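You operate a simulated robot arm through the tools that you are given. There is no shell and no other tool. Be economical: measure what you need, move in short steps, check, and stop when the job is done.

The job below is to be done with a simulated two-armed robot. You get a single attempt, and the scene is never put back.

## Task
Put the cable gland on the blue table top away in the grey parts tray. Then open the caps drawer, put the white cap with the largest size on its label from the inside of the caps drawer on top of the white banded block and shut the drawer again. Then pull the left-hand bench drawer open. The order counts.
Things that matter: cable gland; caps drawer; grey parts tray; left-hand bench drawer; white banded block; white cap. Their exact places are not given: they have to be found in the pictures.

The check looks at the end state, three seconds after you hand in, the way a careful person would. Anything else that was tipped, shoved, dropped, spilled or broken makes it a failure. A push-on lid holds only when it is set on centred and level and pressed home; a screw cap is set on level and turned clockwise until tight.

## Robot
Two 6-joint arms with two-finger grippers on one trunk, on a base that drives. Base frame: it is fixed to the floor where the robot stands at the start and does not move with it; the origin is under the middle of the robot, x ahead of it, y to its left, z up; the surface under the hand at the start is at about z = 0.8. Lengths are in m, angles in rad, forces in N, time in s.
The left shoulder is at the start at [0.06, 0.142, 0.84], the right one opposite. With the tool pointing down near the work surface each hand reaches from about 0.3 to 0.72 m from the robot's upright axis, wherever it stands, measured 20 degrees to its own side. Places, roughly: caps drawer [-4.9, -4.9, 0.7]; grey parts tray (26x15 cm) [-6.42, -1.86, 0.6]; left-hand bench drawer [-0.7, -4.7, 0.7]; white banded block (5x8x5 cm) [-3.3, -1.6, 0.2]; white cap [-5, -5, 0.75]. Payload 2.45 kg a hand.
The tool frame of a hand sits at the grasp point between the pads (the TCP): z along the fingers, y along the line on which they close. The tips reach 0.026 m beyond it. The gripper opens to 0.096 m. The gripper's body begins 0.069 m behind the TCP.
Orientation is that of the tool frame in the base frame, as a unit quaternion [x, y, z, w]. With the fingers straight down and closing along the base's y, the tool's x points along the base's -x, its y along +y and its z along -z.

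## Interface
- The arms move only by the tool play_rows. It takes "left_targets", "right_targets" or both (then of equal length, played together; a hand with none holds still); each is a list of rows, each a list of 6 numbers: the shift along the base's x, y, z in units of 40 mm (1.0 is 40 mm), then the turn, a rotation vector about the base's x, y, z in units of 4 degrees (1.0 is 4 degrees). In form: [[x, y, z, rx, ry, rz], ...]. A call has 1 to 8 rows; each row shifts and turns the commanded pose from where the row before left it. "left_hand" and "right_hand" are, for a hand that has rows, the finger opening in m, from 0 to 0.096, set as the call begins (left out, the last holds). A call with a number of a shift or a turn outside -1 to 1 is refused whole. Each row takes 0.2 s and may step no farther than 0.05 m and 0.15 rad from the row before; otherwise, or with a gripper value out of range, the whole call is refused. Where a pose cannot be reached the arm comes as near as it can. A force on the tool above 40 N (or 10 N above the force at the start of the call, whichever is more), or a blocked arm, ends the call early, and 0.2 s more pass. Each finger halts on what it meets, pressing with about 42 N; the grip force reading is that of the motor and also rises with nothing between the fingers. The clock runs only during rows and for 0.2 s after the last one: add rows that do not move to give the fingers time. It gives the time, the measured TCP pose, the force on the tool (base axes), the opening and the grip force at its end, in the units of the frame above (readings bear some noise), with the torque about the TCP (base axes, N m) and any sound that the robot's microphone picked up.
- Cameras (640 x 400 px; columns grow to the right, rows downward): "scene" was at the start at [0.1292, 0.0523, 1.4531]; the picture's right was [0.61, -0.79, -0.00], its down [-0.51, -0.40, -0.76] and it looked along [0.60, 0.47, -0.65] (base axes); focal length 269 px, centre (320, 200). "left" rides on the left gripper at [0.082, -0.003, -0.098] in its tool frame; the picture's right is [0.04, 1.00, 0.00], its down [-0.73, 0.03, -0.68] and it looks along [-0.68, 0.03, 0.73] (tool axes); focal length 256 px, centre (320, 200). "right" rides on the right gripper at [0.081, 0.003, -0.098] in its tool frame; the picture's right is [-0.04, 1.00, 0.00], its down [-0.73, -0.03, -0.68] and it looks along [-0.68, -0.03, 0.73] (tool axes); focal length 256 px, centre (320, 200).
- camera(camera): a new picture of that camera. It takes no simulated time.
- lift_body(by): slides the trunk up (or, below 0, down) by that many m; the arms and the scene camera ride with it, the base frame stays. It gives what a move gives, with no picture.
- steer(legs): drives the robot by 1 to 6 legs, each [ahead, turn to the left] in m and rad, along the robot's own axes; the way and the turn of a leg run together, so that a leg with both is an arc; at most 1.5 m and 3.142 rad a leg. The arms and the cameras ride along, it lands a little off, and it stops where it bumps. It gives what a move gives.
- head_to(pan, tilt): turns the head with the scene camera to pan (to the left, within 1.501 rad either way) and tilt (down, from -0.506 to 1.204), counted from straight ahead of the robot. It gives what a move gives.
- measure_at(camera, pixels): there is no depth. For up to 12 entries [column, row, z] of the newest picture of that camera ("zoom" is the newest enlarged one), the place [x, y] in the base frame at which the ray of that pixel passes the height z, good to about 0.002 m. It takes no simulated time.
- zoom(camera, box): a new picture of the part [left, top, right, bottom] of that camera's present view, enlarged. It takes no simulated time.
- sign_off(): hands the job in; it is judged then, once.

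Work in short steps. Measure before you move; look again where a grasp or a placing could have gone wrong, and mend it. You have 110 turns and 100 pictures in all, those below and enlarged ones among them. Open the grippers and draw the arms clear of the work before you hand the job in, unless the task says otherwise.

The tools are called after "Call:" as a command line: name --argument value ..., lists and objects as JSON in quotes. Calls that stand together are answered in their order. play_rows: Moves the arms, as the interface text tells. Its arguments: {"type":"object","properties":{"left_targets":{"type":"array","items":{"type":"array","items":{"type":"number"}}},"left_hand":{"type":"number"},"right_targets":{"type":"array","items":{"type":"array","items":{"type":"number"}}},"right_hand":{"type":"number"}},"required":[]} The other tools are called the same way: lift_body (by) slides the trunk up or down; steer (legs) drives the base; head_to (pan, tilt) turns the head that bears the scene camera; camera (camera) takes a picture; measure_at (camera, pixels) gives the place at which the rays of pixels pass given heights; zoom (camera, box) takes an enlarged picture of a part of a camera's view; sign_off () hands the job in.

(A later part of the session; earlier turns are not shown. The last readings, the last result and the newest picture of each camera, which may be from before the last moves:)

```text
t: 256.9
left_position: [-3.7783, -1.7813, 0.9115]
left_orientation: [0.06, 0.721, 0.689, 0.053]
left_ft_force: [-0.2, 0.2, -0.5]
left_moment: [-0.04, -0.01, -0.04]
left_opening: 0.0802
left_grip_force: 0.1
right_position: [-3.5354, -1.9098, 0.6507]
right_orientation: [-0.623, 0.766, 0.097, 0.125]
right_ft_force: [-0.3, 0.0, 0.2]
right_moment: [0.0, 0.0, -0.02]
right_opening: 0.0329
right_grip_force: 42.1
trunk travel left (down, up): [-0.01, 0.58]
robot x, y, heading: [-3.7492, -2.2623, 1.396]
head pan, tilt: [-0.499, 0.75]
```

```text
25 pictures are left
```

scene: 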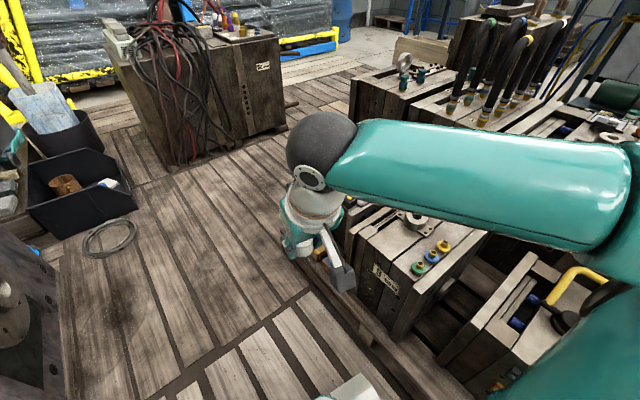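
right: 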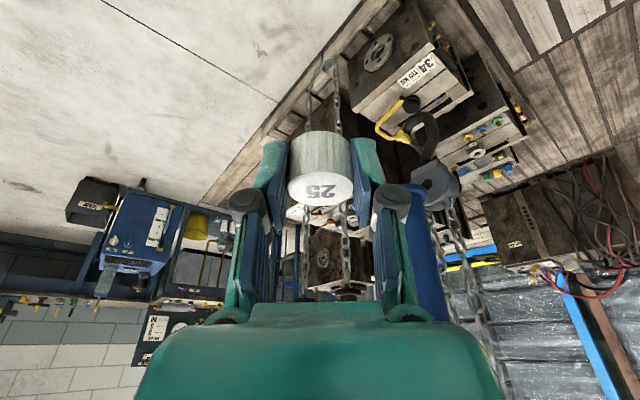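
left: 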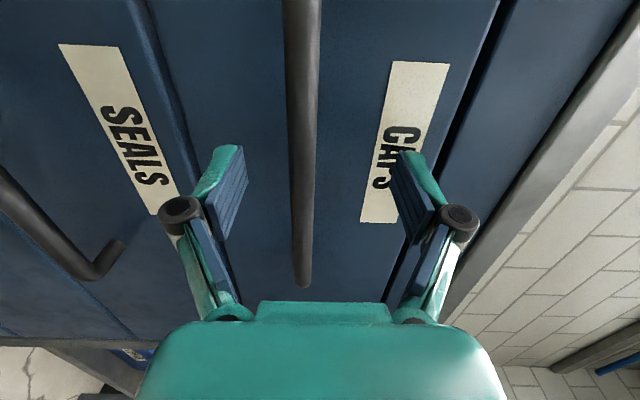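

The forearm hides the block. I swing the right hand's tool direction toward east (−56° about z) while moving it toward the block at safe height, then use its own camera.

Call:
play_rows --right_targets '[[0.1, 0.48, 0, 0, 0, -1], [0.1, 0.48, 0, 0, 0, -1], [0.1, 0.48, 0, 0, 0, -1], [0.1, 0.48, 0, 0, 0, -1], [0.1, 0.48, 0, 0, 0, -1], [0.1, 0.48, 0, 0, 0, -1], [0.1, 0.48, 0, 0, 0, -1]]'

Call:
play_rows --right_targets '[[0.1, 0.48, 0, 0, 0, -1], [0.1, 0.48, 0, 0, 0, -1], [0.1, 0.48, 0, 0, 0, -1], [0.1, 0.48, 0, 0, 0, -1], [0.1, 0.4, 0, 0, 0, -1], [0.1, 0.4, 0, 0, 0, -1], [0.1, 0.3, 0, 0, 0, -1]]'

Call:
camera --camera "right"

```text
t: 258.6
left_position: [-3.7789, -1.7825, 0.911]
left_orientation: [0.06, 0.721, 0.689, 0.053]
left_ft_force: [-0.4, 0.7, -0.7]
left_moment: [0.02, -0.02, 0.03]
left_opening: 0.0797
left_grip_force: 0.0
right_position: [-3.5077, -1.7756, 0.6497]
right_orientation: [-0.419, 0.894, 0.064, 0.145]
right_ft_force: [0.0, -1.1, -0.1]
right_moment: [0.01, -0.02, -0.01]
right_opening: 0.0331
right_grip_force: 41.9
trunk travel left (down, up): [-0.01, 0.58]
robot x, y, heading: [-3.7468, -2.2647, 1.393]
head pan, tilt: [-0.499, 0.75]
```

```text
t: 260.1
left_position: [-3.7799, -1.782, 0.9123]
left_orientation: [0.06, 0.722, 0.688, 0.054]
left_ft_force: [0.1, 0.0, 1.3]
left_moment: [-0.04, -0.01, 0.02]
left_opening: 0.0799
left_grip_force: 0.0
right_position: [-3.4853, -1.675, 0.6417]
right_orientation: [-0.208, 0.965, 0.031, 0.156]
right_ft_force: [0.6, -0.6, 0.4]
right_moment: [0.0, 0.0, 0.03]
right_opening: 0.0332
right_grip_force: 42.1
right hand out of reach, approached as far as the arm can: row 6, 7
trunk travel left (down, up): [-0.01, 0.58]
robot x, y, heading: [-3.7483, -2.2665, 1.391]
head pan, tilt: [-0.499, 0.75]
```

```text
24 pictures are left
```

right: 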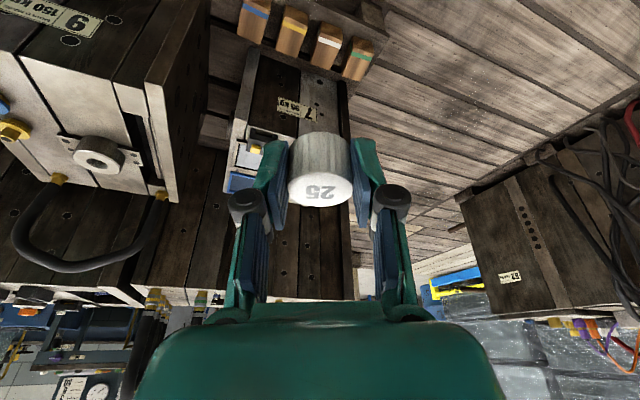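

The four blocks are visible at the top; the white-banded one at (327,45). The arm is at its reach limit, so I drive 0.15 m further north and pull the hand back west a bit, then look again.

Call:
steer --legs '[[0.15, 0]]'

Call:
play_rows --right_targets '[[-0.2, -0.9, 0, 0, 0, 0], [-0.2, -0.6, -0.3, 0, 0, 0], [0, 0, -0.8, 0, 0, 0], [0, 0, -0.8, 0, 0, 0], [0, 0, 0, 0, 0, 0]]'

Call:
camera --camera "right"

```text
t: 261.5
left_position: [-3.7529, -1.6324, 0.9113]
left_orientation: [0.059, 0.721, 0.688, 0.053]
left_ft_force: [0.3, -0.4, -0.2]
left_moment: [0.0, 0.0, 0.01]
left_opening: 0.0799
left_grip_force: 0.2
right_position: [-3.4592, -1.5253, 0.6395]
right_orientation: [-0.208, 0.965, 0.029, 0.156]
right_ft_force: [0.4, -0.6, -0.4]
right_moment: [0.01, -0.02, 0.04]
right_opening: 0.0333
right_grip_force: 42.1
trunk travel left (down, up): [-0.01, 0.58]
robot x, y, heading: [-3.7231, -2.1153, 1.394]
head pan, tilt: [-0.499, 0.75]
```

```text
t: 262.7
left_position: [-3.7518, -1.6328, 0.9123]
left_orientation: [0.06, 0.721, 0.688, 0.053]
left_ft_force: [-0.4, -0.7, 0.2]
left_moment: [0.01, 0.01, 0.02]
left_opening: 0.08
left_grip_force: 0.0
right_position: [-3.4749, -1.5872, 0.5671]
right_orientation: [-0.208, 0.965, 0.03, 0.156]
right_ft_force: [0.0, 0.7, 0.5]
right_moment: [-0.02, 0.0, 0.01]
right_opening: 0.0332
right_grip_force: 41.6
trunk travel left (down, up): [-0.01, 0.58]
robot x, y, heading: [-3.726, -2.1155, 1.392]
head pan, tilt: [-0.499, 0.75]
```

```text
23 pictures are left
```

right: 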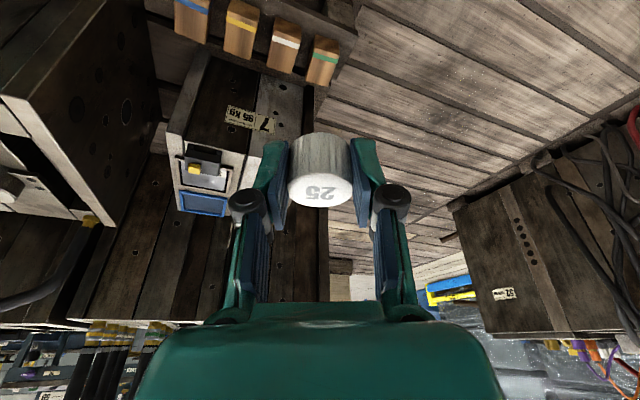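

White-banded block at (284,46). I zoom for its top-face corners and measure.

Call:
zoom --camera "right" --box '[210, 0, 360, 94]'

Call:
measure_at --camera "right" --pixels '[[284, 46, 0.19], [284, 46, 0.2], [284, 46, 0.21], [225, 125, 0.4]]'

```text
4.26 times, centred on (285, 47) of right
```

zoom: 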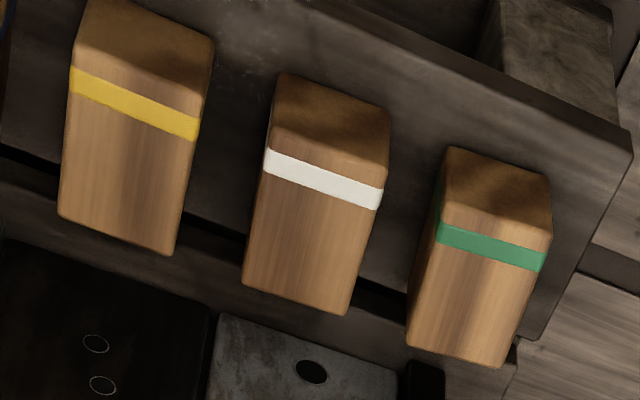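

```text
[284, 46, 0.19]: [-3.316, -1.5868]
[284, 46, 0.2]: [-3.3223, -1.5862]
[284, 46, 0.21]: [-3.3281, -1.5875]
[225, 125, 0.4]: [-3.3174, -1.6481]
```

I measure the top-face corners (zoom A(271,127), B(386,163), C(348,313), D(243,286)) at two heights to fix the height from the known 5×8 cm.

Call:
measure_at --camera "zoom" --pixels '[[271, 127, 0.2], [386, 163, 0.2], [348, 313, 0.2], [243, 286, 0.2], [312, 222, 0.2], [271, 127, 0.17], [386, 163, 0.17], [348, 313, 0.17], [243, 286, 0.17], [312, 222, 0.17], [312, 222, 0.19], [312, 222, 0.21]]'

```text
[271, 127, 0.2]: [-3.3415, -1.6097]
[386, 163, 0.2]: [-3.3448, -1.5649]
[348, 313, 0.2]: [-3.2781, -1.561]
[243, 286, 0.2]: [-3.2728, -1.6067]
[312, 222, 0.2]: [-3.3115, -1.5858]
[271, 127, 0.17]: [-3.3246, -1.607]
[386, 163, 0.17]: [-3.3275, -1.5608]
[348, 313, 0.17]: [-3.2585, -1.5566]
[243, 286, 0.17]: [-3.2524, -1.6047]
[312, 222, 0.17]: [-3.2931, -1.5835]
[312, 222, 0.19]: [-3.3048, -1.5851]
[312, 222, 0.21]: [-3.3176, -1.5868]
```

To fix the height by a second view, I move in to x≈-3.40, z≈0.42 and look again.

Call:
play_rows --right_targets '[[0.47, 0, -0.88, 0, 0, 0], [0.47, 0, -0.88, 0, 0, 0], [0.47, 0, -0.88, 0, 0, 0], [0.47, 0, -0.88, 0, 0, 0], [0, 0, 0, 0, 0, 0]]'

Call:
camera --camera "right"

```text
t: 263.9
left_position: [-3.7524, -1.6324, 0.9134]
left_orientation: [0.06, 0.721, 0.688, 0.053]
left_ft_force: [0.2, -0.7, 0.4]
left_moment: [-0.05, 0.01, 0.0]
left_opening: 0.0801
left_grip_force: 0.1
right_position: [-3.4008, -1.5868, 0.424]
right_orientation: [-0.209, 0.965, 0.03, 0.156]
right_ft_force: [-0.4, 0.6, 0.4]
right_moment: [0.04, -0.02, -0.01]
right_opening: 0.0328
right_grip_force: 42.0
trunk travel left (down, up): [-0.01, 0.58]
robot x, y, heading: [-3.724, -2.1132, 1.392]
head pan, tilt: [-0.499, 0.75]
```

```text
21 pictures are left
```

right: 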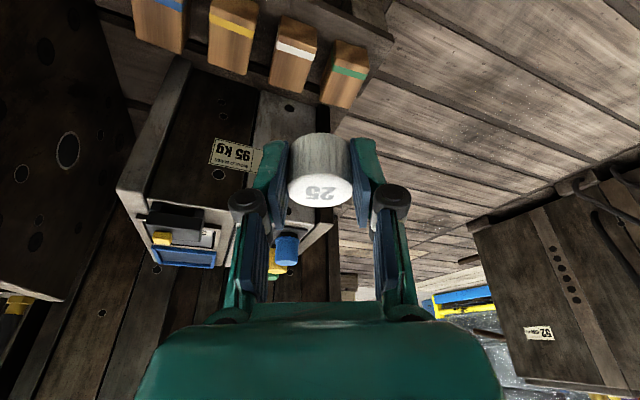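

I measure the block's top centre (290.5,67) and corners here at several heights, to intersect with the previous view.

Call:
measure_at --camera "right" --pixels '[[290.5, 67, 0.2], [290.5, 67, 0.18], [290.5, 67, 0.16], [278, 36, 0.18], [317, 50, 0.18], [299, 94, 0.18], [268, 86, 0.18]]'

Call:
zoom --camera "right" --box '[240, 10, 350, 110]'

```text
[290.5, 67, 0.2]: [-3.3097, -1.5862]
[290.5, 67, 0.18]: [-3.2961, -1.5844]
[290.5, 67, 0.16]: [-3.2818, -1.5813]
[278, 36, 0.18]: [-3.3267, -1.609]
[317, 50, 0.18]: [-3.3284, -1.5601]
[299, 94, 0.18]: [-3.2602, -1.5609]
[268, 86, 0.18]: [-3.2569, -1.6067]
```

```text
4.00 times, centred on (295, 60) of right
```

zoom: 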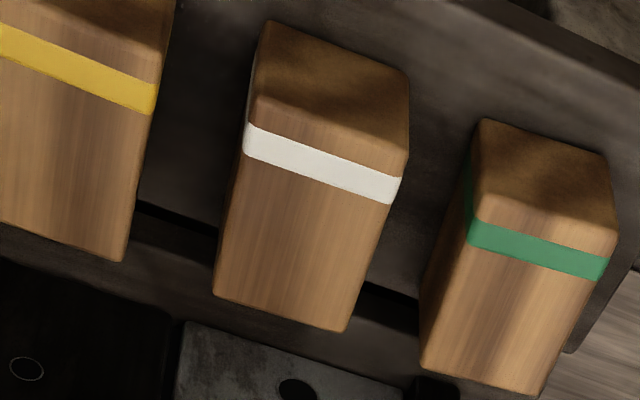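

The two views share a direction, so the height is still loose. I take a scene view, now that the forearm has moved.

Call:
head_to --pan -0.5 --tilt 0.9

Call:
camera --camera "scene"

```text
t: 264.6
left_position: [-3.7516, -1.6324, 0.9128]
left_orientation: [0.059, 0.721, 0.688, 0.054]
left_ft_force: [-0.7, 0.2, 0.3]
left_moment: [0.0, 0.01, 0.04]
left_opening: 0.0802
left_grip_force: 0.1
right_position: [-3.4002, -1.5874, 0.4246]
right_orientation: [-0.207, 0.965, 0.029, 0.157]
right_ft_force: [-0.2, 0.1, 0.3]
right_moment: [0.01, 0.0, 0.0]
right_opening: 0.0328
right_grip_force: 42.2
trunk travel left (down, up): [-0.01, 0.58]
robot x, y, heading: [-3.721, -2.1133, 1.394]
head pan, tilt: [-0.499, 0.901]
```

```text
19 pictures are left
```

scene: 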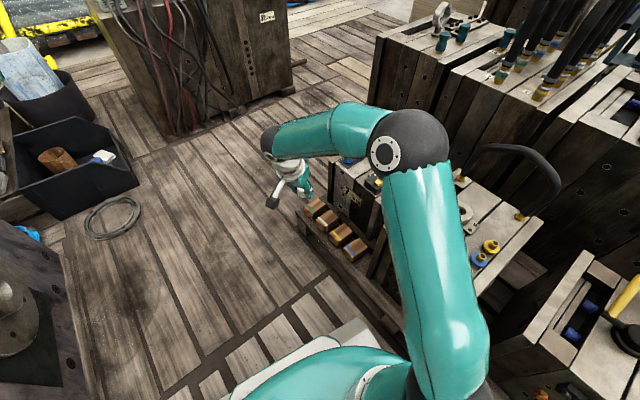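

Blocks are visible now at (315–355, 205–250). I zoom and measure the white-banded block's top corners.

Call:
zoom --camera "scene" --box '[290, 180, 390, 270]'

```text
4.44 times, centred on (340, 225) of scene
```

zoom: 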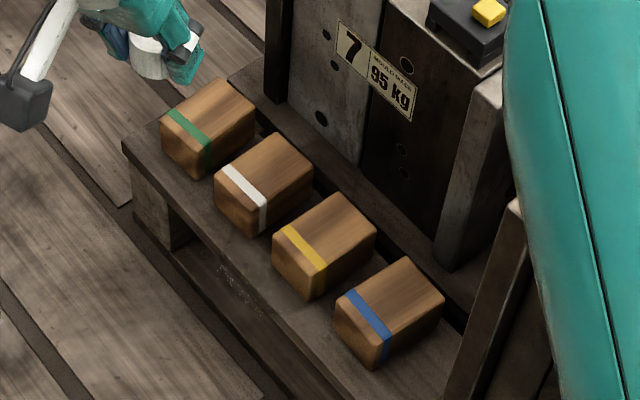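

Top-face centre of the white block in this zoom is about (265,168), corners (270,133),(313,168),(262,205),(216,170). I measure.

Call:
measure_at --camera "zoom" --pixels '[[265, 168, 0.2], [265, 168, 0.18], [265, 168, 0.16], [270, 133, 0.19], [313, 168, 0.19], [262, 205, 0.19], [216, 170, 0.19], [240, 187, 0.19], [291, 150, 0.19]]'

Call:
measure_at --camera "right" --pixels '[[291, 65, 0.2], [291, 65, 0.19], [291, 65, 0.18], [291, 65, 0.16]]'

```text
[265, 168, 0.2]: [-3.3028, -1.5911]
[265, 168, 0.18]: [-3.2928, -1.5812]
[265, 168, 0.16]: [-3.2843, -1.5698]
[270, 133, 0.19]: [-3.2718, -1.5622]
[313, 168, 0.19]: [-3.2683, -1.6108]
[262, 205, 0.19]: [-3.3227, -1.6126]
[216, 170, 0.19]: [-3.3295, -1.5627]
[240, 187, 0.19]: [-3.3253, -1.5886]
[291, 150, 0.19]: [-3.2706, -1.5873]
```

```text
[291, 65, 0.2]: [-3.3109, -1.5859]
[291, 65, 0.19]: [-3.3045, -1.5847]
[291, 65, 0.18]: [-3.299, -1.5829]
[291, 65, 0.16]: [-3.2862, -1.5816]
```

Block top ≈0.187, centre ≈(-3.298,-1.585). I bring the cap above it at z≈0.325 and check from both cameras.

Call:
play_rows --right_targets '[[0.62, 0, -0.62, 0, 0, 0], [0.62, 0, -0.62, 0, 0, 0], [0.62, 0, -0.62, 0, 0, 0], [0.62, 0, -0.62, 0, 0, 0], [0, 0, -0.6, 0, 0, 0], [0, 0, -0.4, 0, 0, 0], [0, 0, 0, 0, 0, 0]]'

Call:
zoom --camera "scene" --box '[290, 170, 390, 260]'

Call:
camera --camera "right"

```text
t: 266.2
left_position: [-3.7517, -1.6316, 0.9117]
left_orientation: [0.06, 0.721, 0.688, 0.053]
left_ft_force: [-0.3, 0.0, -0.3]
left_moment: [-0.03, -0.03, 0.03]
left_opening: 0.0802
left_grip_force: 0.0
right_position: [-3.3009, -1.5874, 0.2852]
right_orientation: [-0.207, 0.965, 0.03, 0.156]
right_ft_force: [-0.2, 0.5, 0.4]
right_moment: [0.01, -0.01, -0.01]
right_opening: 0.0328
right_grip_force: 41.9
trunk travel left (down, up): [-0.01, 0.58]
robot x, y, heading: [-3.7206, -2.1169, 1.39]
head pan, tilt: [-0.499, 0.901]
```

```text
4.44 times, centred on (340, 215) of scene
```

zoom: 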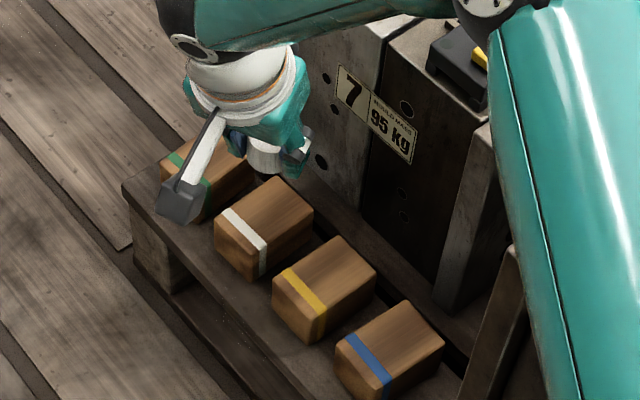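

```text
16 pictures are left
```

right: 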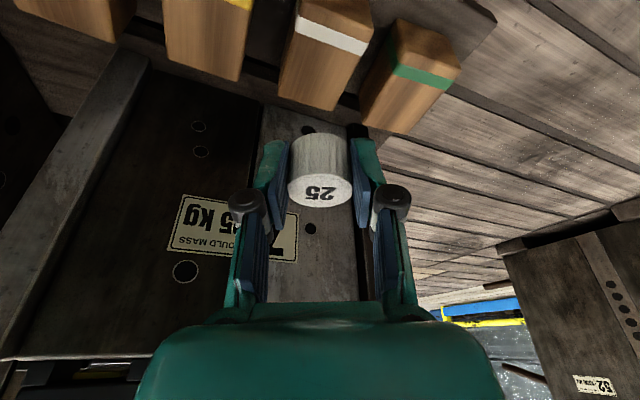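

I re-measure the block's top centre (~(323,68)) from this closer view.

Call:
measure_at --camera "right" --pixels '[[323, 68, 0.187], [278, 95, 0.187], [345, 110, 0.187], [297, 20, 0.187], [370, 40, 0.187], [323, 68, 0.2], [323, 68, 0.175]]'

```text
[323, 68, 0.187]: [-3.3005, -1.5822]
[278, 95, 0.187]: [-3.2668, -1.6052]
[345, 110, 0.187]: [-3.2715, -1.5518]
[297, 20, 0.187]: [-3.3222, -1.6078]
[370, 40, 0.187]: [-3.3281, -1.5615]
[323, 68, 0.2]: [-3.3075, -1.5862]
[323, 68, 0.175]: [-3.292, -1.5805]
```

Consistent. I lower toward contact in decreasing steps.

Call:
play_rows --right_targets '[[0, 0.05, -0.6, 0, 0, 0], [0, 0, -0.5, 0, 0, 0], [0, 0, -0.15, 0, 0, 0], [0, 0, 0, 0, 0, 0]]'

Call:
play_rows --right_targets '[[0, 0, -0.06, 0, 0, 0], [0, 0, -0.06, 0, 0, 0], [0, 0, -0.06, 0, 0, 0], [0, 0, 0, 0, 0, 0]]'

```text
t: 267.2
left_position: [-3.7533, -1.6329, 0.913]
left_orientation: [0.06, 0.721, 0.688, 0.053]
left_ft_force: [-0.7, 0.4, 0.0]
left_moment: [-0.02, 0.0, -0.05]
left_opening: 0.0799
left_grip_force: 0.1
right_position: [-3.3005, -1.5847, 0.2353]
right_orientation: [-0.209, 0.965, 0.031, 0.156]
right_ft_force: [-0.9, -0.1, 0.0]
right_moment: [0.02, 0.0, -0.03]
right_opening: 0.0334
right_grip_force: 42.3
trunk travel left (down, up): [-0.01, 0.58]
robot x, y, heading: [-3.7234, -2.1184, 1.393]
head pan, tilt: [-0.499, 0.901]
```

```text
t: 268.2
left_position: [-3.7528, -1.6321, 0.9129]
left_orientation: [0.059, 0.721, 0.688, 0.053]
left_ft_force: [-0.2, 0.0, -0.9]
left_moment: [0.0, -0.02, 0.0]
left_opening: 0.0799
left_grip_force: 0.0
right_position: [-3.3014, -1.5834, 0.2272]
right_orientation: [-0.208, 0.965, 0.03, 0.156]
right_ft_force: [0.4, 0.5, -0.6]
right_moment: [-0.01, 0.02, -0.01]
right_opening: 0.0333
right_grip_force: 41.9
trunk travel left (down, up): [-0.01, 0.58]
robot x, y, heading: [-3.7248, -2.1127, 1.388]
head pan, tilt: [-0.499, 0.901]
```

No contact at 0.227; I continue in 2 mm steps.

Call:
play_rows --right_targets '[[0, 0, -0.05, 0, 0, 0], [0, 0, -0.05, 0, 0, 0], [0, 0, -0.05, 0, 0, 0], [0, 0, 0, 0, 0, 0]]'

Call:
zoom --camera "scene" --box '[310, 180, 380, 240]'

```text
t: 269.2
left_position: [-3.7532, -1.632, 0.9123]
left_orientation: [0.06, 0.721, 0.688, 0.053]
left_ft_force: [-0.3, -0.5, -0.2]
left_moment: [0.02, 0.01, -0.02]
left_opening: 0.08
left_grip_force: 0.1
right_position: [-3.3009, -1.5861, 0.2228]
right_orientation: [-0.209, 0.965, 0.031, 0.157]
right_ft_force: [-0.1, -0.1, 0.1]
right_moment: [0.01, -0.01, 0.03]
right_opening: 0.0336
right_grip_force: 41.9
trunk travel left (down, up): [-0.01, 0.58]
robot x, y, heading: [-3.7236, -2.1121, 1.394]
head pan, tilt: [-0.499, 0.901]
```

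```text
6.67 times, centred on (345, 210) of scene
```

zoom: 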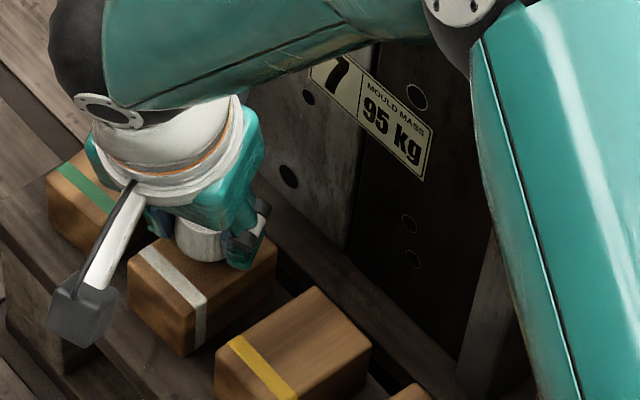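

The cap is close above the block. I continue down in 2 mm steps.

Call:
play_rows --right_targets '[[0, 0, -0.05, 0, 0, 0], [0, 0, -0.05, 0, 0, 0], [0, 0, 0, 0, 0, 0]]'

Call:
play_rows --right_targets '[[0, 0, -0.05, 0, 0, 0], [0, 0, -0.05, 0, 0, 0], [0, 0, 0, 0, 0, 0]]'

```text
t: 270.0
left_position: [-3.7519, -1.6331, 0.9124]
left_orientation: [0.06, 0.721, 0.688, 0.052]
left_ft_force: [0.4, -0.7, 0.5]
left_moment: [0.01, -0.01, 0.01]
left_opening: 0.0803
left_grip_force: 0.1
right_position: [-3.2999, -1.5849, 0.2174]
right_orientation: [-0.208, 0.965, 0.031, 0.156]
right_ft_force: [-0.1, 0.2, 0.1]
right_moment: [-0.03, 0.01, 0.0]
right_opening: 0.0336
right_grip_force: 41.5
trunk travel left (down, up): [-0.01, 0.58]
robot x, y, heading: [-3.7231, -2.1135, 1.393]
head pan, tilt: [-0.499, 0.901]
```

```text
t: 270.8
left_position: [-3.7524, -1.6325, 0.9126]
left_orientation: [0.06, 0.721, 0.688, 0.054]
left_ft_force: [-0.4, -0.9, -0.6]
left_moment: [0.0, 0.01, 0.02]
left_opening: 0.0803
left_grip_force: 0.1
right_position: [-3.302, -1.585, 0.2146]
right_orientation: [-0.208, 0.965, 0.031, 0.156]
right_ft_force: [0.7, -1.3, 0.0]
right_moment: [-0.01, 0.03, 0.01]
right_opening: 0.0333
right_grip_force: 42.1
trunk travel left (down, up): [-0.01, 0.58]
robot x, y, heading: [-3.7197, -2.1153, 1.386]
head pan, tilt: [-0.499, 0.901]
```

Still free; continue.

Call:
play_rows --right_targets '[[0, 0, -0.05, 0, 0, 0], [0, 0, -0.05, 0, 0, 0], [0, 0, 0, 0, 0, 0]]'

Call:
play_rows --right_targets '[[0, 0, -0.05, 0, 0, 0], [0, 0, -0.05, 0, 0, 0], [0, 0, 0, 0, 0, 0]]'

Call:
zoom --camera "scene" --box '[310, 180, 380, 240]'

```text
t: 271.6
left_position: [-3.7529, -1.634, 0.9128]
left_orientation: [0.06, 0.721, 0.689, 0.053]
left_ft_force: [0.5, 0.1, 0.4]
left_moment: [-0.02, -0.01, 0.02]
left_opening: 0.0797
left_grip_force: 0.1
right_position: [-3.2994, -1.5838, 0.2122]
right_orientation: [-0.208, 0.965, 0.032, 0.158]
right_ft_force: [-3.5, -6.2, 22.3]
right_moment: [-0.15, 0.2, 0.05]
right_opening: 0.0334
right_grip_force: 42.2
trunk travel left (down, up): [-0.01, 0.58]
robot x, y, heading: [-3.7222, -2.1126, 1.393]
head pan, tilt: [-0.499, 0.901]
```

```text
t: 272.1
left_position: [-3.7539, -1.6339, 0.9129]
left_orientation: [0.06, 0.721, 0.688, 0.054]
left_ft_force: [-0.1, 0.9, 0.2]
left_moment: [0.03, 0.0, -0.02]
left_opening: 0.0799
left_grip_force: 0.1
right_position: [-3.2985, -1.582, 0.2131]
right_orientation: [-0.207, 0.965, 0.033, 0.16]
right_ft_force: [-1.6, -4.5, 16.1]
right_moment: [-0.11, 0.09, -0.04]
right_opening: 0.0334
right_grip_force: 41.8
trunk travel left (down, up): [-0.01, 0.58]
robot x, y, heading: [-3.7227, -2.1134, 1.392]
head pan, tilt: [-0.499, 0.901]
stopped in row 2 (right hand): the force on the tool passed its limit at 42 N (the readings are from after the stop); the commanded pose is now the measured one
```

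```text
6.67 times, centred on (345, 210) of scene
```

zoom: 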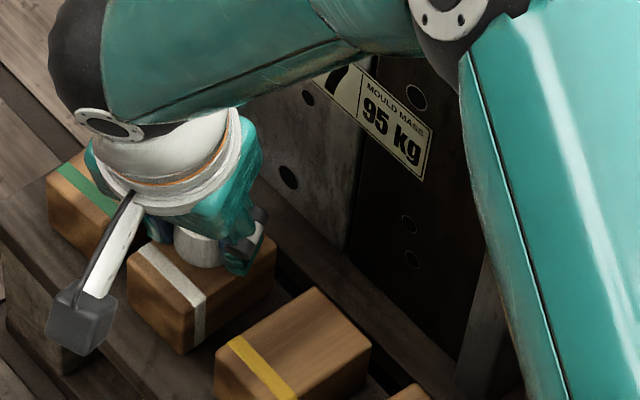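

Contact: the cap stands on the block, nearly centred. I relax 1.5 mm, open gently to 0.048, and lift straight off.

Call:
play_rows --right_targets '[[0, 0, 0.03, 0, 0, 0], [0, 0, 0, 0, 0, 0], [0, 0, 0, 0, 0, 0]]'

Call:
play_rows --right_targets '[[0, 0, 0, 0, 0, 0], [0, 0, 0, 0, 0, 0], [0, 0, 0, 0, 0, 0]]' --right_hand 0.05

Call:
play_rows --right_targets '[[-0.1, 0, 0.25, 0, 0, 0], [-0.2, -0.08, 0.5, 0, 0, 0], [-0.2, -0.08, 0.6, 0, 0, 0], [-0.3, -0.1, 0.8, 0, 0, 0], [-0.4, 0, 0.8, 0, 0, 0], [-0.4, 0, 0.8, 0, 0, 0]]'

Call:
camera --camera "right"

```text
t: 272.9
left_position: [-3.7527, -1.634, 0.9133]
left_orientation: [0.059, 0.721, 0.689, 0.053]
left_ft_force: [0.0, 0.6, -0.1]
left_moment: [0.02, -0.01, 0.0]
left_opening: 0.0798
left_grip_force: 0.1
right_position: [-3.2993, -1.5834, 0.2134]
right_orientation: [-0.207, 0.965, 0.033, 0.159]
right_ft_force: [3.1, 3.6, 13.9]
right_moment: [0.13, -0.04, -0.01]
right_opening: 0.0333
right_grip_force: 41.9
trunk travel left (down, up): [-0.01, 0.58]
robot x, y, heading: [-3.7228, -2.1143, 1.393]
head pan, tilt: [-0.499, 0.901]
```

```text
t: 273.8
left_position: [-3.7534, -1.6327, 0.9123]
left_orientation: [0.06, 0.722, 0.688, 0.053]
left_ft_force: [-0.3, 0.7, 0.2]
left_moment: [0.01, 0.01, -0.01]
left_opening: 0.0802
left_grip_force: 0.1
right_position: [-3.2989, -1.5843, 0.2099]
right_orientation: [-0.208, 0.965, 0.031, 0.157]
right_ft_force: [-0.1, -0.6, 1.4]
right_moment: [0.05, 0.05, 0.0]
right_opening: 0.0515
right_grip_force: 0.1
trunk travel left (down, up): [-0.01, 0.58]
robot x, y, heading: [-3.7226, -2.1163, 1.388]
head pan, tilt: [-0.499, 0.901]
```

```text
t: 275.1
left_position: [-3.7514, -1.632, 0.9122]
left_orientation: [0.06, 0.721, 0.688, 0.053]
left_ft_force: [-0.5, -0.5, -0.6]
left_moment: [-0.01, 0.01, 0.02]
left_opening: 0.0804
left_grip_force: 0.0
right_position: [-3.3633, -1.5947, 0.3603]
right_orientation: [-0.208, 0.965, 0.031, 0.157]
right_ft_force: [-0.1, -0.7, -0.5]
right_moment: [-0.01, 0.04, -0.01]
right_opening: 0.0499
right_grip_force: 0.1
trunk travel left (down, up): [-0.01, 0.58]
robot x, y, heading: [-3.7201, -2.1176, 1.39]
head pan, tilt: [-0.499, 0.901]
```

```text
13 pictures are left
```

right: 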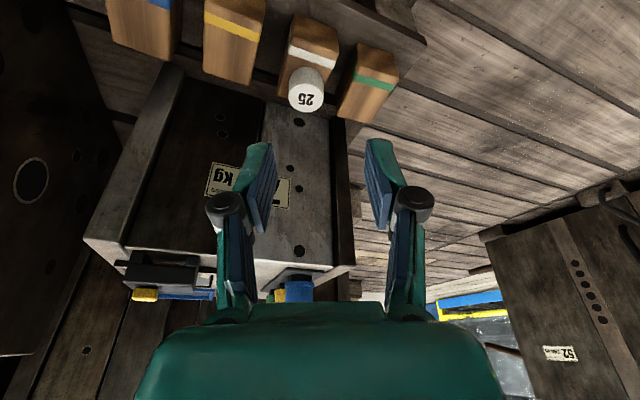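

The cap sits upright on the white-banded block. I withdraw the right hand up and west, then back the robot out of the aisle.

Call:
play_rows --right_targets '[[-0.5, -0.4, 0.9, 0, 0, 0], [-0.5, -0.5, 0.9, 0, 0, 0], [-0.5, -0.6, 0.9, 0, 0, 0], [-0.5, -0.6, 0.9, 0, 0, 0], [-0.5, -0.6, 0.9, 0, 0, 0], [-0.5, -0.6, 0.9, 0, 0, 0], [-0.5, -0.6, 0.9, 0, 0, 0]]'

Call:
steer --legs '[[-1.15, 0]]'

Call:
steer --legs '[[0, -1.07]]'

Call:
steer --legs '[[-1.12, 0]]'

```text
t: 276.8
left_position: [-3.7533, -1.6325, 0.9126]
left_orientation: [0.06, 0.721, 0.688, 0.053]
left_ft_force: [-0.2, 1.0, -0.1]
left_moment: [0.01, 0.0, -0.02]
left_opening: 0.0799
left_grip_force: 0.0
right_position: [-3.5039, -1.751, 0.6129]
right_orientation: [-0.208, 0.965, 0.031, 0.157]
right_ft_force: [-0.2, 0.3, 0.0]
right_moment: [0.0, 0.0, -0.02]
right_opening: 0.05
right_grip_force: 0.0
trunk travel left (down, up): [-0.01, 0.58]
robot x, y, heading: [-3.7218, -2.1146, 1.394]
head pan, tilt: [-0.499, 0.901]
```

```text
t: 282.7
left_position: [-3.9559, -2.7569, 0.9131]
left_orientation: [0.062, 0.721, 0.688, 0.055]
left_ft_force: [0.2, -0.3, 0.4]
left_moment: [-0.01, -0.04, 0.01]
left_opening: 0.08
left_grip_force: 0.1
right_position: [-3.707, -2.8752, 0.6131]
right_orientation: [-0.205, 0.965, 0.03, 0.158]
right_ft_force: [-0.2, 0.4, 0.7]
right_moment: [0.01, 0.01, 0.01]
right_opening: 0.0499
right_grip_force: 0.1
trunk travel left (down, up): [-0.01, 0.58]
robot x, y, heading: [-3.9226, -3.2428, 1.389]
head pan, tilt: [-0.499, 0.901]
```

```text
t: 286.1
left_position: [-3.5121, -2.9835, 0.9127]
left_orientation: [0.423, 0.587, 0.562, 0.401]
left_ft_force: [0.6, 0.0, 0.5]
left_moment: [0.0, -0.02, 0.0]
left_opening: 0.0799
left_grip_force: 0.2
right_position: [-3.4974, -3.2605, 0.6136]
right_orientation: [0.32, 0.934, -0.054, 0.151]
right_ft_force: [0.1, -0.3, 0.0]
right_moment: [0.02, -0.01, -0.04]
right_opening: 0.0499
right_grip_force: 0.1
trunk travel left (down, up): [-0.01, 0.58]
robot x, y, heading: [-3.9348, -3.2052, 0.314]
head pan, tilt: [-0.499, 0.901]
```

```text
t: 291.9
left_position: [-4.5785, -3.33, 0.9143]
left_orientation: [0.422, 0.588, 0.563, 0.399]
left_ft_force: [0.5, 0.1, -0.6]
left_moment: [-0.01, 0.05, 0.0]
left_opening: 0.0801
left_grip_force: 0.0
right_position: [-4.564, -3.605, 0.6137]
right_orientation: [0.317, 0.934, -0.054, 0.152]
right_ft_force: [-0.2, -0.7, 0.1]
right_moment: [-0.02, 0.03, -0.01]
right_opening: 0.0501
right_grip_force: 0.1
trunk travel left (down, up): [-0.01, 0.58]
robot x, y, heading: [-5.0017, -3.5535, 0.317]
head pan, tilt: [-0.499, 0.901]
```

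Turn to face the cabinet in two parts, raise the trunk 0.3 m, then set hands: left low (z≈0.772, closed as a pusher), right up out of the way.

Call:
steer --legs '[[0, -0.95]]'

Call:
steer --legs '[[0, -0.935]]'

Call:
lift_body --by 0.3

Call:
play_rows --left_targets '[[0, 0, -1, 0, 0, 0], [0, 0, -1, 0, 0, 0], [0, 0, -1, 0, 0, 0], [0, 0, -1, 0, 0, 0], [0, 0, -1, 0, 0, 0], [0, 0, -1, 0, 0, 0]]' --right_targets '[[0, 0.3, 0.9, 0, 0, 0], [0, 0.3, 0.9, 0, 0, 0], [0, 0.3, 0.9, 0, 0, 0], [0, 0.3, 0.9, 0, 0, 0], [0, 0.3, 0.9, 0, 0, 0], [0, 0.3, 0.9, 0, 0, 0]]' --left_hand 0.0

Call:
play_rows --left_targets '[[0, 0, -1, 0, 0, 0], [0, 0, -1, 0, 0, 0], [0, 0, -1, 0, 0, 0], [0, 0, -1, 0, 0, 0], [0, 0, -1, 0, 0, 0], [0, 0, 0, 0, 0, 0]]'

Call:
head_to --pan 0.0 --tilt 0.6

Call:
camera --camera "scene"

```text
t: 295.1
left_position: [-4.5717, -3.7661, 0.9147]
left_orientation: [0.643, 0.329, 0.319, 0.613]
left_ft_force: [0.7, -0.5, 0.2]
left_moment: [0.03, -0.01, -0.01]
left_opening: 0.08
left_grip_force: 0.1
right_position: [-4.786, -3.9369, 0.6145]
right_orientation: [0.71, 0.686, -0.117, 0.11]
right_ft_force: [0.3, -0.1, -0.1]
right_moment: [-0.01, -0.03, 0.01]
right_opening: 0.05
right_grip_force: 0.1
trunk travel left (down, up): [-0.01, 0.58]
robot x, y, heading: [-4.984, -3.5318, -0.63]
head pan, tilt: [-0.499, 0.901]
```

```text
t: 298.2
left_position: [-4.9265, -4.0017, 0.9146]
left_orientation: [0.724, 0.004, 0.008, 0.69]
left_ft_force: [-0.4, 0.1, 0.2]
left_moment: [-0.03, -0.01, 0.01]
left_opening: 0.0803
left_grip_force: 0.0
right_position: [-5.1928, -3.9299, 0.6144]
right_orientation: [0.943, 0.292, -0.155, 0.045]
right_ft_force: [0.6, -0.4, 0.1]
right_moment: [0.02, 0.02, 0.01]
right_opening: 0.05
right_grip_force: 0.1
trunk travel left (down, up): [-0.01, 0.58]
robot x, y, heading: [-4.9504, -3.5349, -1.563]
head pan, tilt: [-0.499, 0.901]
```

```text
t: 301.2
left_position: [-4.9262, -4.0029, 1.216]
left_orientation: [0.724, 0.003, 0.006, 0.69]
left_ft_force: [-0.5, -0.2, 0.1]
left_moment: [0.01, 0.03, 0.02]
left_opening: 0.0801
left_grip_force: 0.1
right_position: [-5.1927, -3.9299, 0.9139]
right_orientation: [0.943, 0.291, -0.155, 0.045]
right_ft_force: [0.2, 0.5, 0.2]
right_moment: [-0.01, -0.04, 0.02]
right_opening: 0.0503
right_grip_force: 0.0
trunk travel left (down, up): [-0.31, 0.28]
robot x, y, heading: [-4.9514, -3.5358, -1.56]
head pan, tilt: [-0.499, 0.901]
```

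```text
t: 302.6
left_position: [-4.9284, -4.0023, 0.9738]
left_orientation: [0.723, 0.003, 0.007, 0.691]
left_ft_force: [0.9, 0.0, 0.2]
left_moment: [-0.02, -0.01, -0.01]
left_opening: 0.0001
left_grip_force: 29.1
right_position: [-5.1944, -3.8667, 1.1057]
right_orientation: [0.943, 0.291, -0.154, 0.046]
right_ft_force: [0.7, 0.7, -0.1]
right_moment: [-0.01, -0.02, 0.0]
right_opening: 0.0503
right_grip_force: 0.0
right hand out of reach, approached as far as the arm can: row 6
trunk travel left (down, up): [-0.31, 0.28]
robot x, y, heading: [-4.9569, -3.5334, -1.56]
head pan, tilt: [-0.499, 0.901]
```

```text
t: 304.0
left_position: [-4.9277, -4.0028, 0.7764]
left_orientation: [0.724, 0.003, 0.007, 0.69]
left_ft_force: [0.7, -0.1, 0.3]
left_moment: [-0.02, -0.01, -0.02]
left_opening: 0.0
left_grip_force: 28.5
right_position: [-5.1938, -3.866, 1.1066]
right_orientation: [0.943, 0.291, -0.154, 0.046]
right_ft_force: [-0.6, 0.1, -0.8]
right_moment: [-0.01, 0.0, -0.03]
right_opening: 0.05
right_grip_force: 0.0
trunk travel left (down, up): [-0.31, 0.28]
robot x, y, heading: [-4.9525, -3.5328, -1.559]
head pan, tilt: [-0.499, 0.901]
```

```text
t: 304.9
left_position: [-4.9264, -4.0016, 0.7749]
left_orientation: [0.723, 0.004, 0.008, 0.691]
left_ft_force: [0.2, 0.5, 0.5]
left_moment: [0.01, 0.0, -0.01]
left_opening: 0.0
left_grip_force: 28.7
right_position: [-5.1932, -3.866, 1.1054]
right_orientation: [0.943, 0.291, -0.154, 0.045]
right_ft_force: [-0.3, 0.2, 0.1]
right_moment: [-0.03, -0.02, -0.03]
right_opening: 0.05
right_grip_force: 0.1
trunk travel left (down, up): [-0.31, 0.28]
robot x, y, heading: [-4.9551, -3.5318, -1.56]
head pan, tilt: [0.0, 0.6]
```

```text
12 pictures are left
```

scene: 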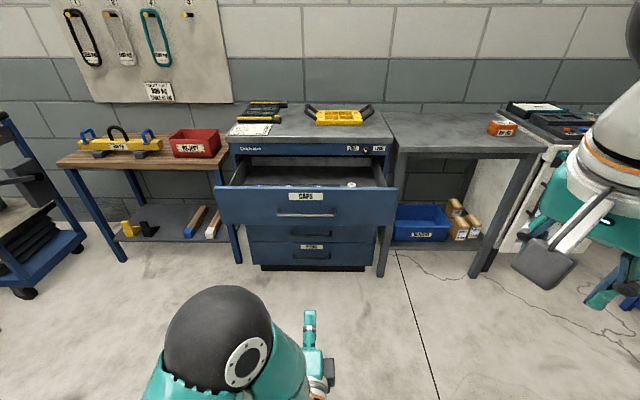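

The left fist is at (-4.927, z 0.775), just above the handle. I drive forward 0.69 m to push the drawer shut.

Call:
steer --legs '[[0.45, 0], [0.24, 0]]'

Call:
camera --camera "scene"

```text
t: 309.1
left_position: [-4.9177, -4.6974, 0.7751]
left_orientation: [0.724, 0.005, 0.008, 0.69]
left_ft_force: [0.3, -0.4, 0.5]
left_moment: [0.02, -0.01, 0.02]
left_opening: 0.0
left_grip_force: 28.9
right_position: [-5.1845, -4.5618, 1.1055]
right_orientation: [0.943, 0.293, -0.153, 0.046]
right_ft_force: [-0.4, -0.8, 0.0]
right_moment: [-0.02, -0.04, 0.01]
right_opening: 0.0499
right_grip_force: 0.1
trunk travel left (down, up): [-0.31, 0.28]
robot x, y, heading: [-4.9474, -4.2288, -1.552]
head pan, tilt: [0.0, 0.6]
```

```text
11 pictures are left
```

scene: 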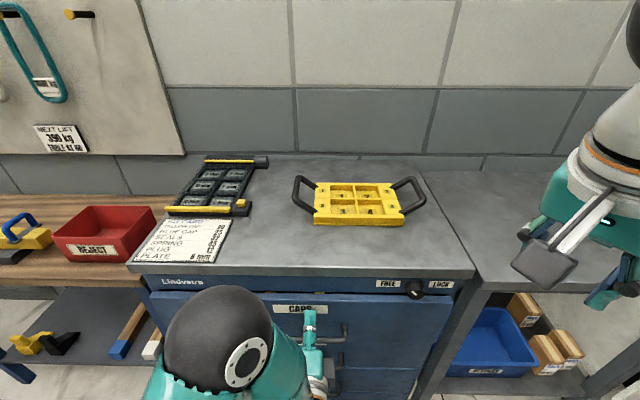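

Almost shut and no resistance yet; I push on 3 cm until it stops.

Call:
steer --legs '[[0.035, 0]]'

Call:
zoom --camera "scene" --box '[130, 250, 490, 400]'

```text
t: 310.0
left_position: [-4.9165, -4.7188, 0.7771]
left_orientation: [0.723, 0.0, 0.008, 0.691]
left_ft_force: [-0.6, 5.9, -0.6]
left_moment: [-0.01, -0.01, -0.03]
left_opening: 0.0
left_grip_force: 28.5
right_position: [-5.1833, -4.5869, 1.1072]
right_orientation: [0.943, 0.293, -0.154, 0.046]
right_ft_force: [0.2, -0.1, -0.7]
right_moment: [0.01, -0.02, 0.0]
right_opening: 0.0502
right_grip_force: 0.0
trunk travel left (down, up): [-0.31, 0.28]
robot x, y, heading: [-4.9411, -4.2534, -1.558]
head pan, tilt: [0.0, 0.6]
stopped in leg 1: the force on the tool passed its limit at 106 N (the readings are from after the stop); the commanded pose is now the measured one
```

```text
1.78 times, centred on (310, 325) of scene
```

zoom: 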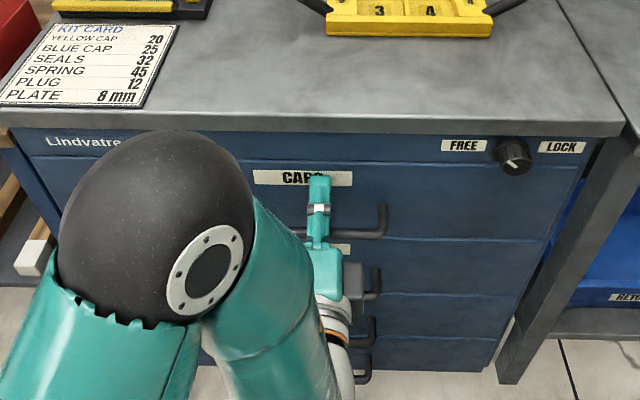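

The drawer is shut firmly. I back off and head for the bench, turning east.

Call:
steer --legs '[[-0.75, 0], [0, 0.8]]'

Call:
steer --legs '[[0, 0.77], [1.5, 0], [1.2, 0], [0, -0.25], [1.2, 0]]'

Call:
steer --legs '[[0, -1.3]]'

Call:
camera --camera "scene"

```text
t: 316.4
left_position: [-4.6003, -3.8132, 0.7755]
left_orientation: [0.663, 0.288, 0.282, 0.631]
left_ft_force: [0.5, -1.2, -0.6]
left_moment: [-0.01, 0.03, -0.01]
left_opening: 0.0
left_grip_force: 28.3
right_position: [-4.8789, -3.91, 1.104]
right_orientation: [0.751, 0.64, -0.123, 0.106]
right_ft_force: [0.6, 0.4, -0.3]
right_moment: [-0.06, 0.0, 0.01]
right_opening: 0.0501
right_grip_force: 0.1
trunk travel left (down, up): [-0.31, 0.28]
robot x, y, heading: [-4.9735, -3.5205, -0.749]
head pan, tilt: [0.0, 0.6]
```

```text
t: 338.7
left_position: [-0.6448, -3.8777, 0.7765]
left_orientation: [0.569, 0.444, 0.431, 0.542]
left_ft_force: [-0.6, 0.0, 0.0]
left_moment: [0.02, -0.01, 0.01]
left_opening: 0.0
left_grip_force: 28.5
right_position: [-0.8435, -4.0977, 1.1045]
right_orientation: [0.568, 0.807, -0.091, 0.133]
right_ft_force: [0.6, -0.7, 0.3]
right_moment: [0.02, -0.03, 0.0]
right_opening: 0.0498
right_grip_force: 0.0
trunk travel left (down, up): [-0.31, 0.28]
robot x, y, heading: [-1.1084, -3.7988, -0.253]
head pan, tilt: [0.0, 0.6]
```

```text
t: 342.5
left_position: [-1.0247, -4.2801, 0.777]
left_orientation: [0.722, 0.039, 0.04, 0.689]
left_ft_force: [0.2, 0.3, -1.1]
left_moment: [0.01, 0.02, -0.01]
left_opening: 0.0
left_grip_force: 28.4
right_position: [-1.3066, -4.1557, 1.1053]
right_orientation: [0.933, 0.321, -0.153, 0.055]
right_ft_force: [0.2, -0.1, -0.1]
right_moment: [-0.01, 0.07, -0.02]
right_opening: 0.0499
right_grip_force: 0.0
trunk travel left (down, up): [-0.31, 0.28]
robot x, y, heading: [-1.0644, -3.8048, -1.516]
head pan, tilt: [0.0, 0.6]
stopped in leg 1: the robot was blocked; the commanded pose is now the measured one
```

```text
9 pictures are left
```

scene: 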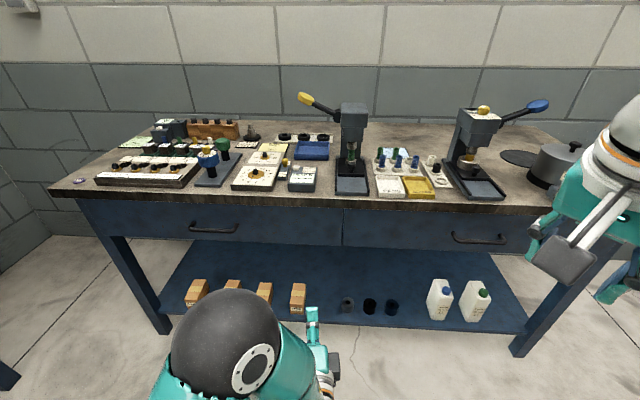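

The left-hand drawer's handle is at (190–238,229). I measure it along with the leg feet for the front plane.

Call:
measure_at --camera "scene" --pixels '[[165, 333, 0.0], [517, 356, 0.0], [190, 229, 0.7], [238, 230, 0.7], [190, 229, 0.75], [238, 230, 0.75], [213, 233, 0.7], [213, 233, 0.65], [213, 233, 0.75], [52, 197, 0.85], [80, 205, 0.8]]'

Call:
zoom --camera "scene" --box '[150, 190, 350, 270]'

```text
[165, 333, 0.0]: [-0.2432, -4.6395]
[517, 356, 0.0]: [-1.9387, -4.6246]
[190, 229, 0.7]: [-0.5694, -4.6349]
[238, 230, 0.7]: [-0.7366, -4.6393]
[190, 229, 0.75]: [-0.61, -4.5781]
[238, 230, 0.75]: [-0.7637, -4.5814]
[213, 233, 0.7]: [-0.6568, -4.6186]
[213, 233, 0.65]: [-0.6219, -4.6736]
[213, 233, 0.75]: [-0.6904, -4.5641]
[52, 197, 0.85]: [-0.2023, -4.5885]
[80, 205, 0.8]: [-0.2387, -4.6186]
```

```text
3.20 times, centred on (250, 230) of scene
```

zoom: 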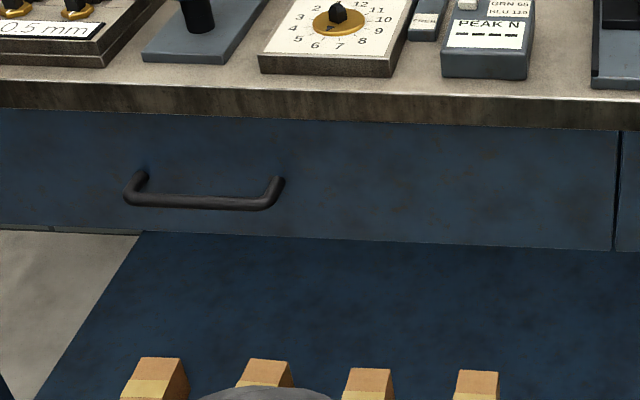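

Handle estimate: (-0.69,-4.585,0.737). I side-step the base east by 0.335 m (turn, drive, turn back), open the left fingers and lower 4 cm.

Call:
steer --legs '[[0, 1.116], [0.365, 0]]'

Call:
steer --legs '[[0, -1.16]]'

Call:
lift_body --by -0.04

Call:
play_rows --left_targets '[[0, 0, 0, 0, 0, 0], [0, 0, 0, 0, 0, 0], [0, 0, 0, 0, 0, 0]]' --left_hand 0.085

Call:
camera --camera "left"

```text
t: 348.1
left_position: [-0.2767, -4.1109, 0.777]
left_orientation: [0.592, 0.416, 0.401, 0.562]
left_ft_force: [0.7, -0.5, 1.3]
left_moment: [0.01, 0.0, -0.01]
left_opening: 0.0001
left_grip_force: 28.4
right_position: [-0.5091, -4.3126, 1.1043]
right_orientation: [0.617, 0.77, -0.1, 0.127]
right_ft_force: [0.4, -0.4, -0.1]
right_moment: [0.01, 0.01, -0.02]
right_opening: 0.0499
right_grip_force: 0.1
trunk travel left (down, up): [-0.31, 0.28]
robot x, y, heading: [-0.7306, -3.9661, -0.386]
head pan, tilt: [0.0, 0.6]
```

```text
t: 351.8
left_position: [-0.6652, -4.4521, 0.7761]
left_orientation: [0.725, 0.046, 0.041, 0.686]
left_ft_force: [0.1, 0.3, -0.7]
left_moment: [-0.01, 0.0, 0.0]
left_opening: 0.0
left_grip_force: 28.4
right_position: [-0.9639, -4.307, 1.1061]
right_orientation: [0.939, 0.303, -0.155, 0.05]
right_ft_force: [0.2, -0.5, -0.7]
right_moment: [0.02, 0.0, 0.03]
right_opening: 0.0499
right_grip_force: 0.2
trunk travel left (down, up): [-0.31, 0.28]
robot x, y, heading: [-0.6929, -3.9614, -1.548]
head pan, tilt: [0.0, 0.6]
```

```text
t: 352.6
left_position: [-0.6629, -4.4531, 0.7356]
left_orientation: [0.725, 0.049, 0.042, 0.686]
left_ft_force: [-0.4, 0.7, -0.1]
left_moment: [-0.04, 0.0, 0.02]
left_opening: 0.0
left_grip_force: 28.3
right_position: [-0.9648, -4.3072, 1.0644]
right_orientation: [0.939, 0.303, -0.154, 0.051]
right_ft_force: [-0.9, -0.4, 0.8]
right_moment: [0.01, 0.0, 0.0]
right_opening: 0.05
right_grip_force: 0.1
trunk travel left (down, up): [-0.27, 0.32]
robot x, y, heading: [-0.6919, -3.9592, -1.54]
head pan, tilt: [0.0, 0.6]
```

```text
t: 353.4
left_position: [-0.6625, -4.4525, 0.7362]
left_orientation: [0.725, 0.047, 0.043, 0.685]
left_ft_force: [0.6, -0.6, -0.3]
left_moment: [0.0, 0.01, -0.02]
left_opening: 0.0848
left_grip_force: 0.0
right_position: [-0.9641, -4.3065, 1.066]
right_orientation: [0.939, 0.304, -0.154, 0.051]
right_ft_force: [0.2, 0.5, -0.2]
right_moment: [-0.02, -0.02, -0.04]
right_opening: 0.0502
right_grip_force: 0.1
trunk travel left (down, up): [-0.27, 0.32]
robot x, y, heading: [-0.6901, -3.9631, -1.548]
head pan, tilt: [0.0, 0.6]
```

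```text
7 pictures are left
```

left: 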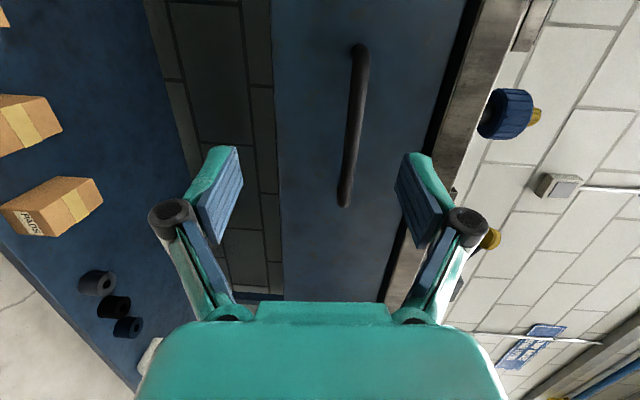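

The bar lies about 2.3 cm above the mid-plane and ~9 cm ahead. I raise the trunk 2.3 cm, drive 7.5 cm forward, and look again.

Call:
lift_body --by 0.023

Call:
steer --legs '[[0.075, 0]]'

Call:
camera --camera "left"

```text
t: 354.1
left_position: [-0.6624, -4.4535, 0.7584]
left_orientation: [0.726, 0.049, 0.044, 0.685]
left_ft_force: [-0.4, 0.0, -0.2]
left_moment: [-0.01, 0.0, 0.0]
left_opening: 0.0851
left_grip_force: 0.0
right_position: [-0.9642, -4.3069, 1.0902]
right_orientation: [0.939, 0.303, -0.155, 0.05]
right_ft_force: [0.0, -1.2, 0.4]
right_moment: [-0.03, -0.02, 0.0]
right_opening: 0.0503
right_grip_force: 0.0
trunk travel left (down, up): [-0.293, 0.297]
robot x, y, heading: [-0.6928, -3.9648, -1.548]
head pan, tilt: [0.0, 0.6]
```

```text
t: 355.1
left_position: [-0.6609, -4.5287, 0.7599]
left_orientation: [0.726, 0.048, 0.042, 0.685]
left_ft_force: [-0.2, -0.3, 0.5]
left_moment: [-0.01, 0.01, -0.01]
left_opening: 0.0849
left_grip_force: 0.1
right_position: [-0.962, -4.3846, 1.0888]
right_orientation: [0.939, 0.304, -0.154, 0.05]
right_ft_force: [-0.4, -0.6, -0.8]
right_moment: [0.01, 0.03, 0.0]
right_opening: 0.05
right_grip_force: 0.0
trunk travel left (down, up): [-0.293, 0.297]
robot x, y, heading: [-0.6882, -4.0434, -1.545]
head pan, tilt: [0.0, 0.6]
```

```text
6 pictures are left
```

left: 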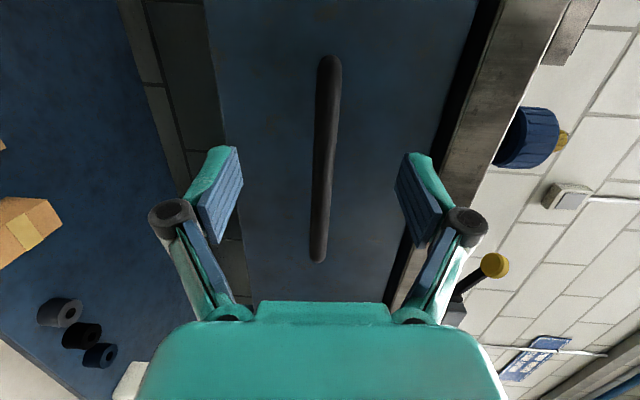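

The bar is centred and ~2.3 cm ahead. I drive 2 cm more and close.

Call:
steer --legs '[[0.02, 0]]'

Call:
play_rows --left_targets '[[0, 0, 0, 0, 0, 0], [0, 0, 0, 0, 0, 0], [0, 0, 0, 0, 0, 0], [0, 0, 0, 0, 0, 0], [0, 0, 0, 0, 0, 0]]' --left_hand 0.0

```text
t: 355.9
left_position: [-0.6592, -4.549, 0.7588]
left_orientation: [0.726, 0.049, 0.043, 0.685]
left_ft_force: [0.0, -0.8, 0.0]
left_moment: [-0.02, -0.01, 0.02]
left_opening: 0.0849
left_grip_force: 0.1
right_position: [-0.9609, -4.4044, 1.0896]
right_orientation: [0.939, 0.303, -0.155, 0.05]
right_ft_force: [0.5, 0.9, -0.2]
right_moment: [0.01, -0.01, 0.0]
right_opening: 0.0499
right_grip_force: 0.1
trunk travel left (down, up): [-0.293, 0.297]
robot x, y, heading: [-0.6857, -4.0583, -1.545]
head pan, tilt: [0.0, 0.6]
```

```text
t: 357.1
left_position: [-0.659, -4.5502, 0.7616]
left_orientation: [0.725, 0.05, 0.043, 0.686]
left_ft_force: [2.2, -2.1, 5.1]
left_moment: [-0.08, -0.91, 0.03]
left_opening: 0.0135
left_grip_force: 39.5
right_position: [-0.9611, -4.4033, 1.0904]
right_orientation: [0.939, 0.303, -0.154, 0.051]
right_ft_force: [0.0, 0.9, -0.8]
right_moment: [0.04, 0.02, 0.01]
right_opening: 0.0501
right_grip_force: 0.1
trunk travel left (down, up): [-0.293, 0.297]
robot x, y, heading: [-0.6928, -4.0631, -1.544]
head pan, tilt: [0.0, 0.6]
```

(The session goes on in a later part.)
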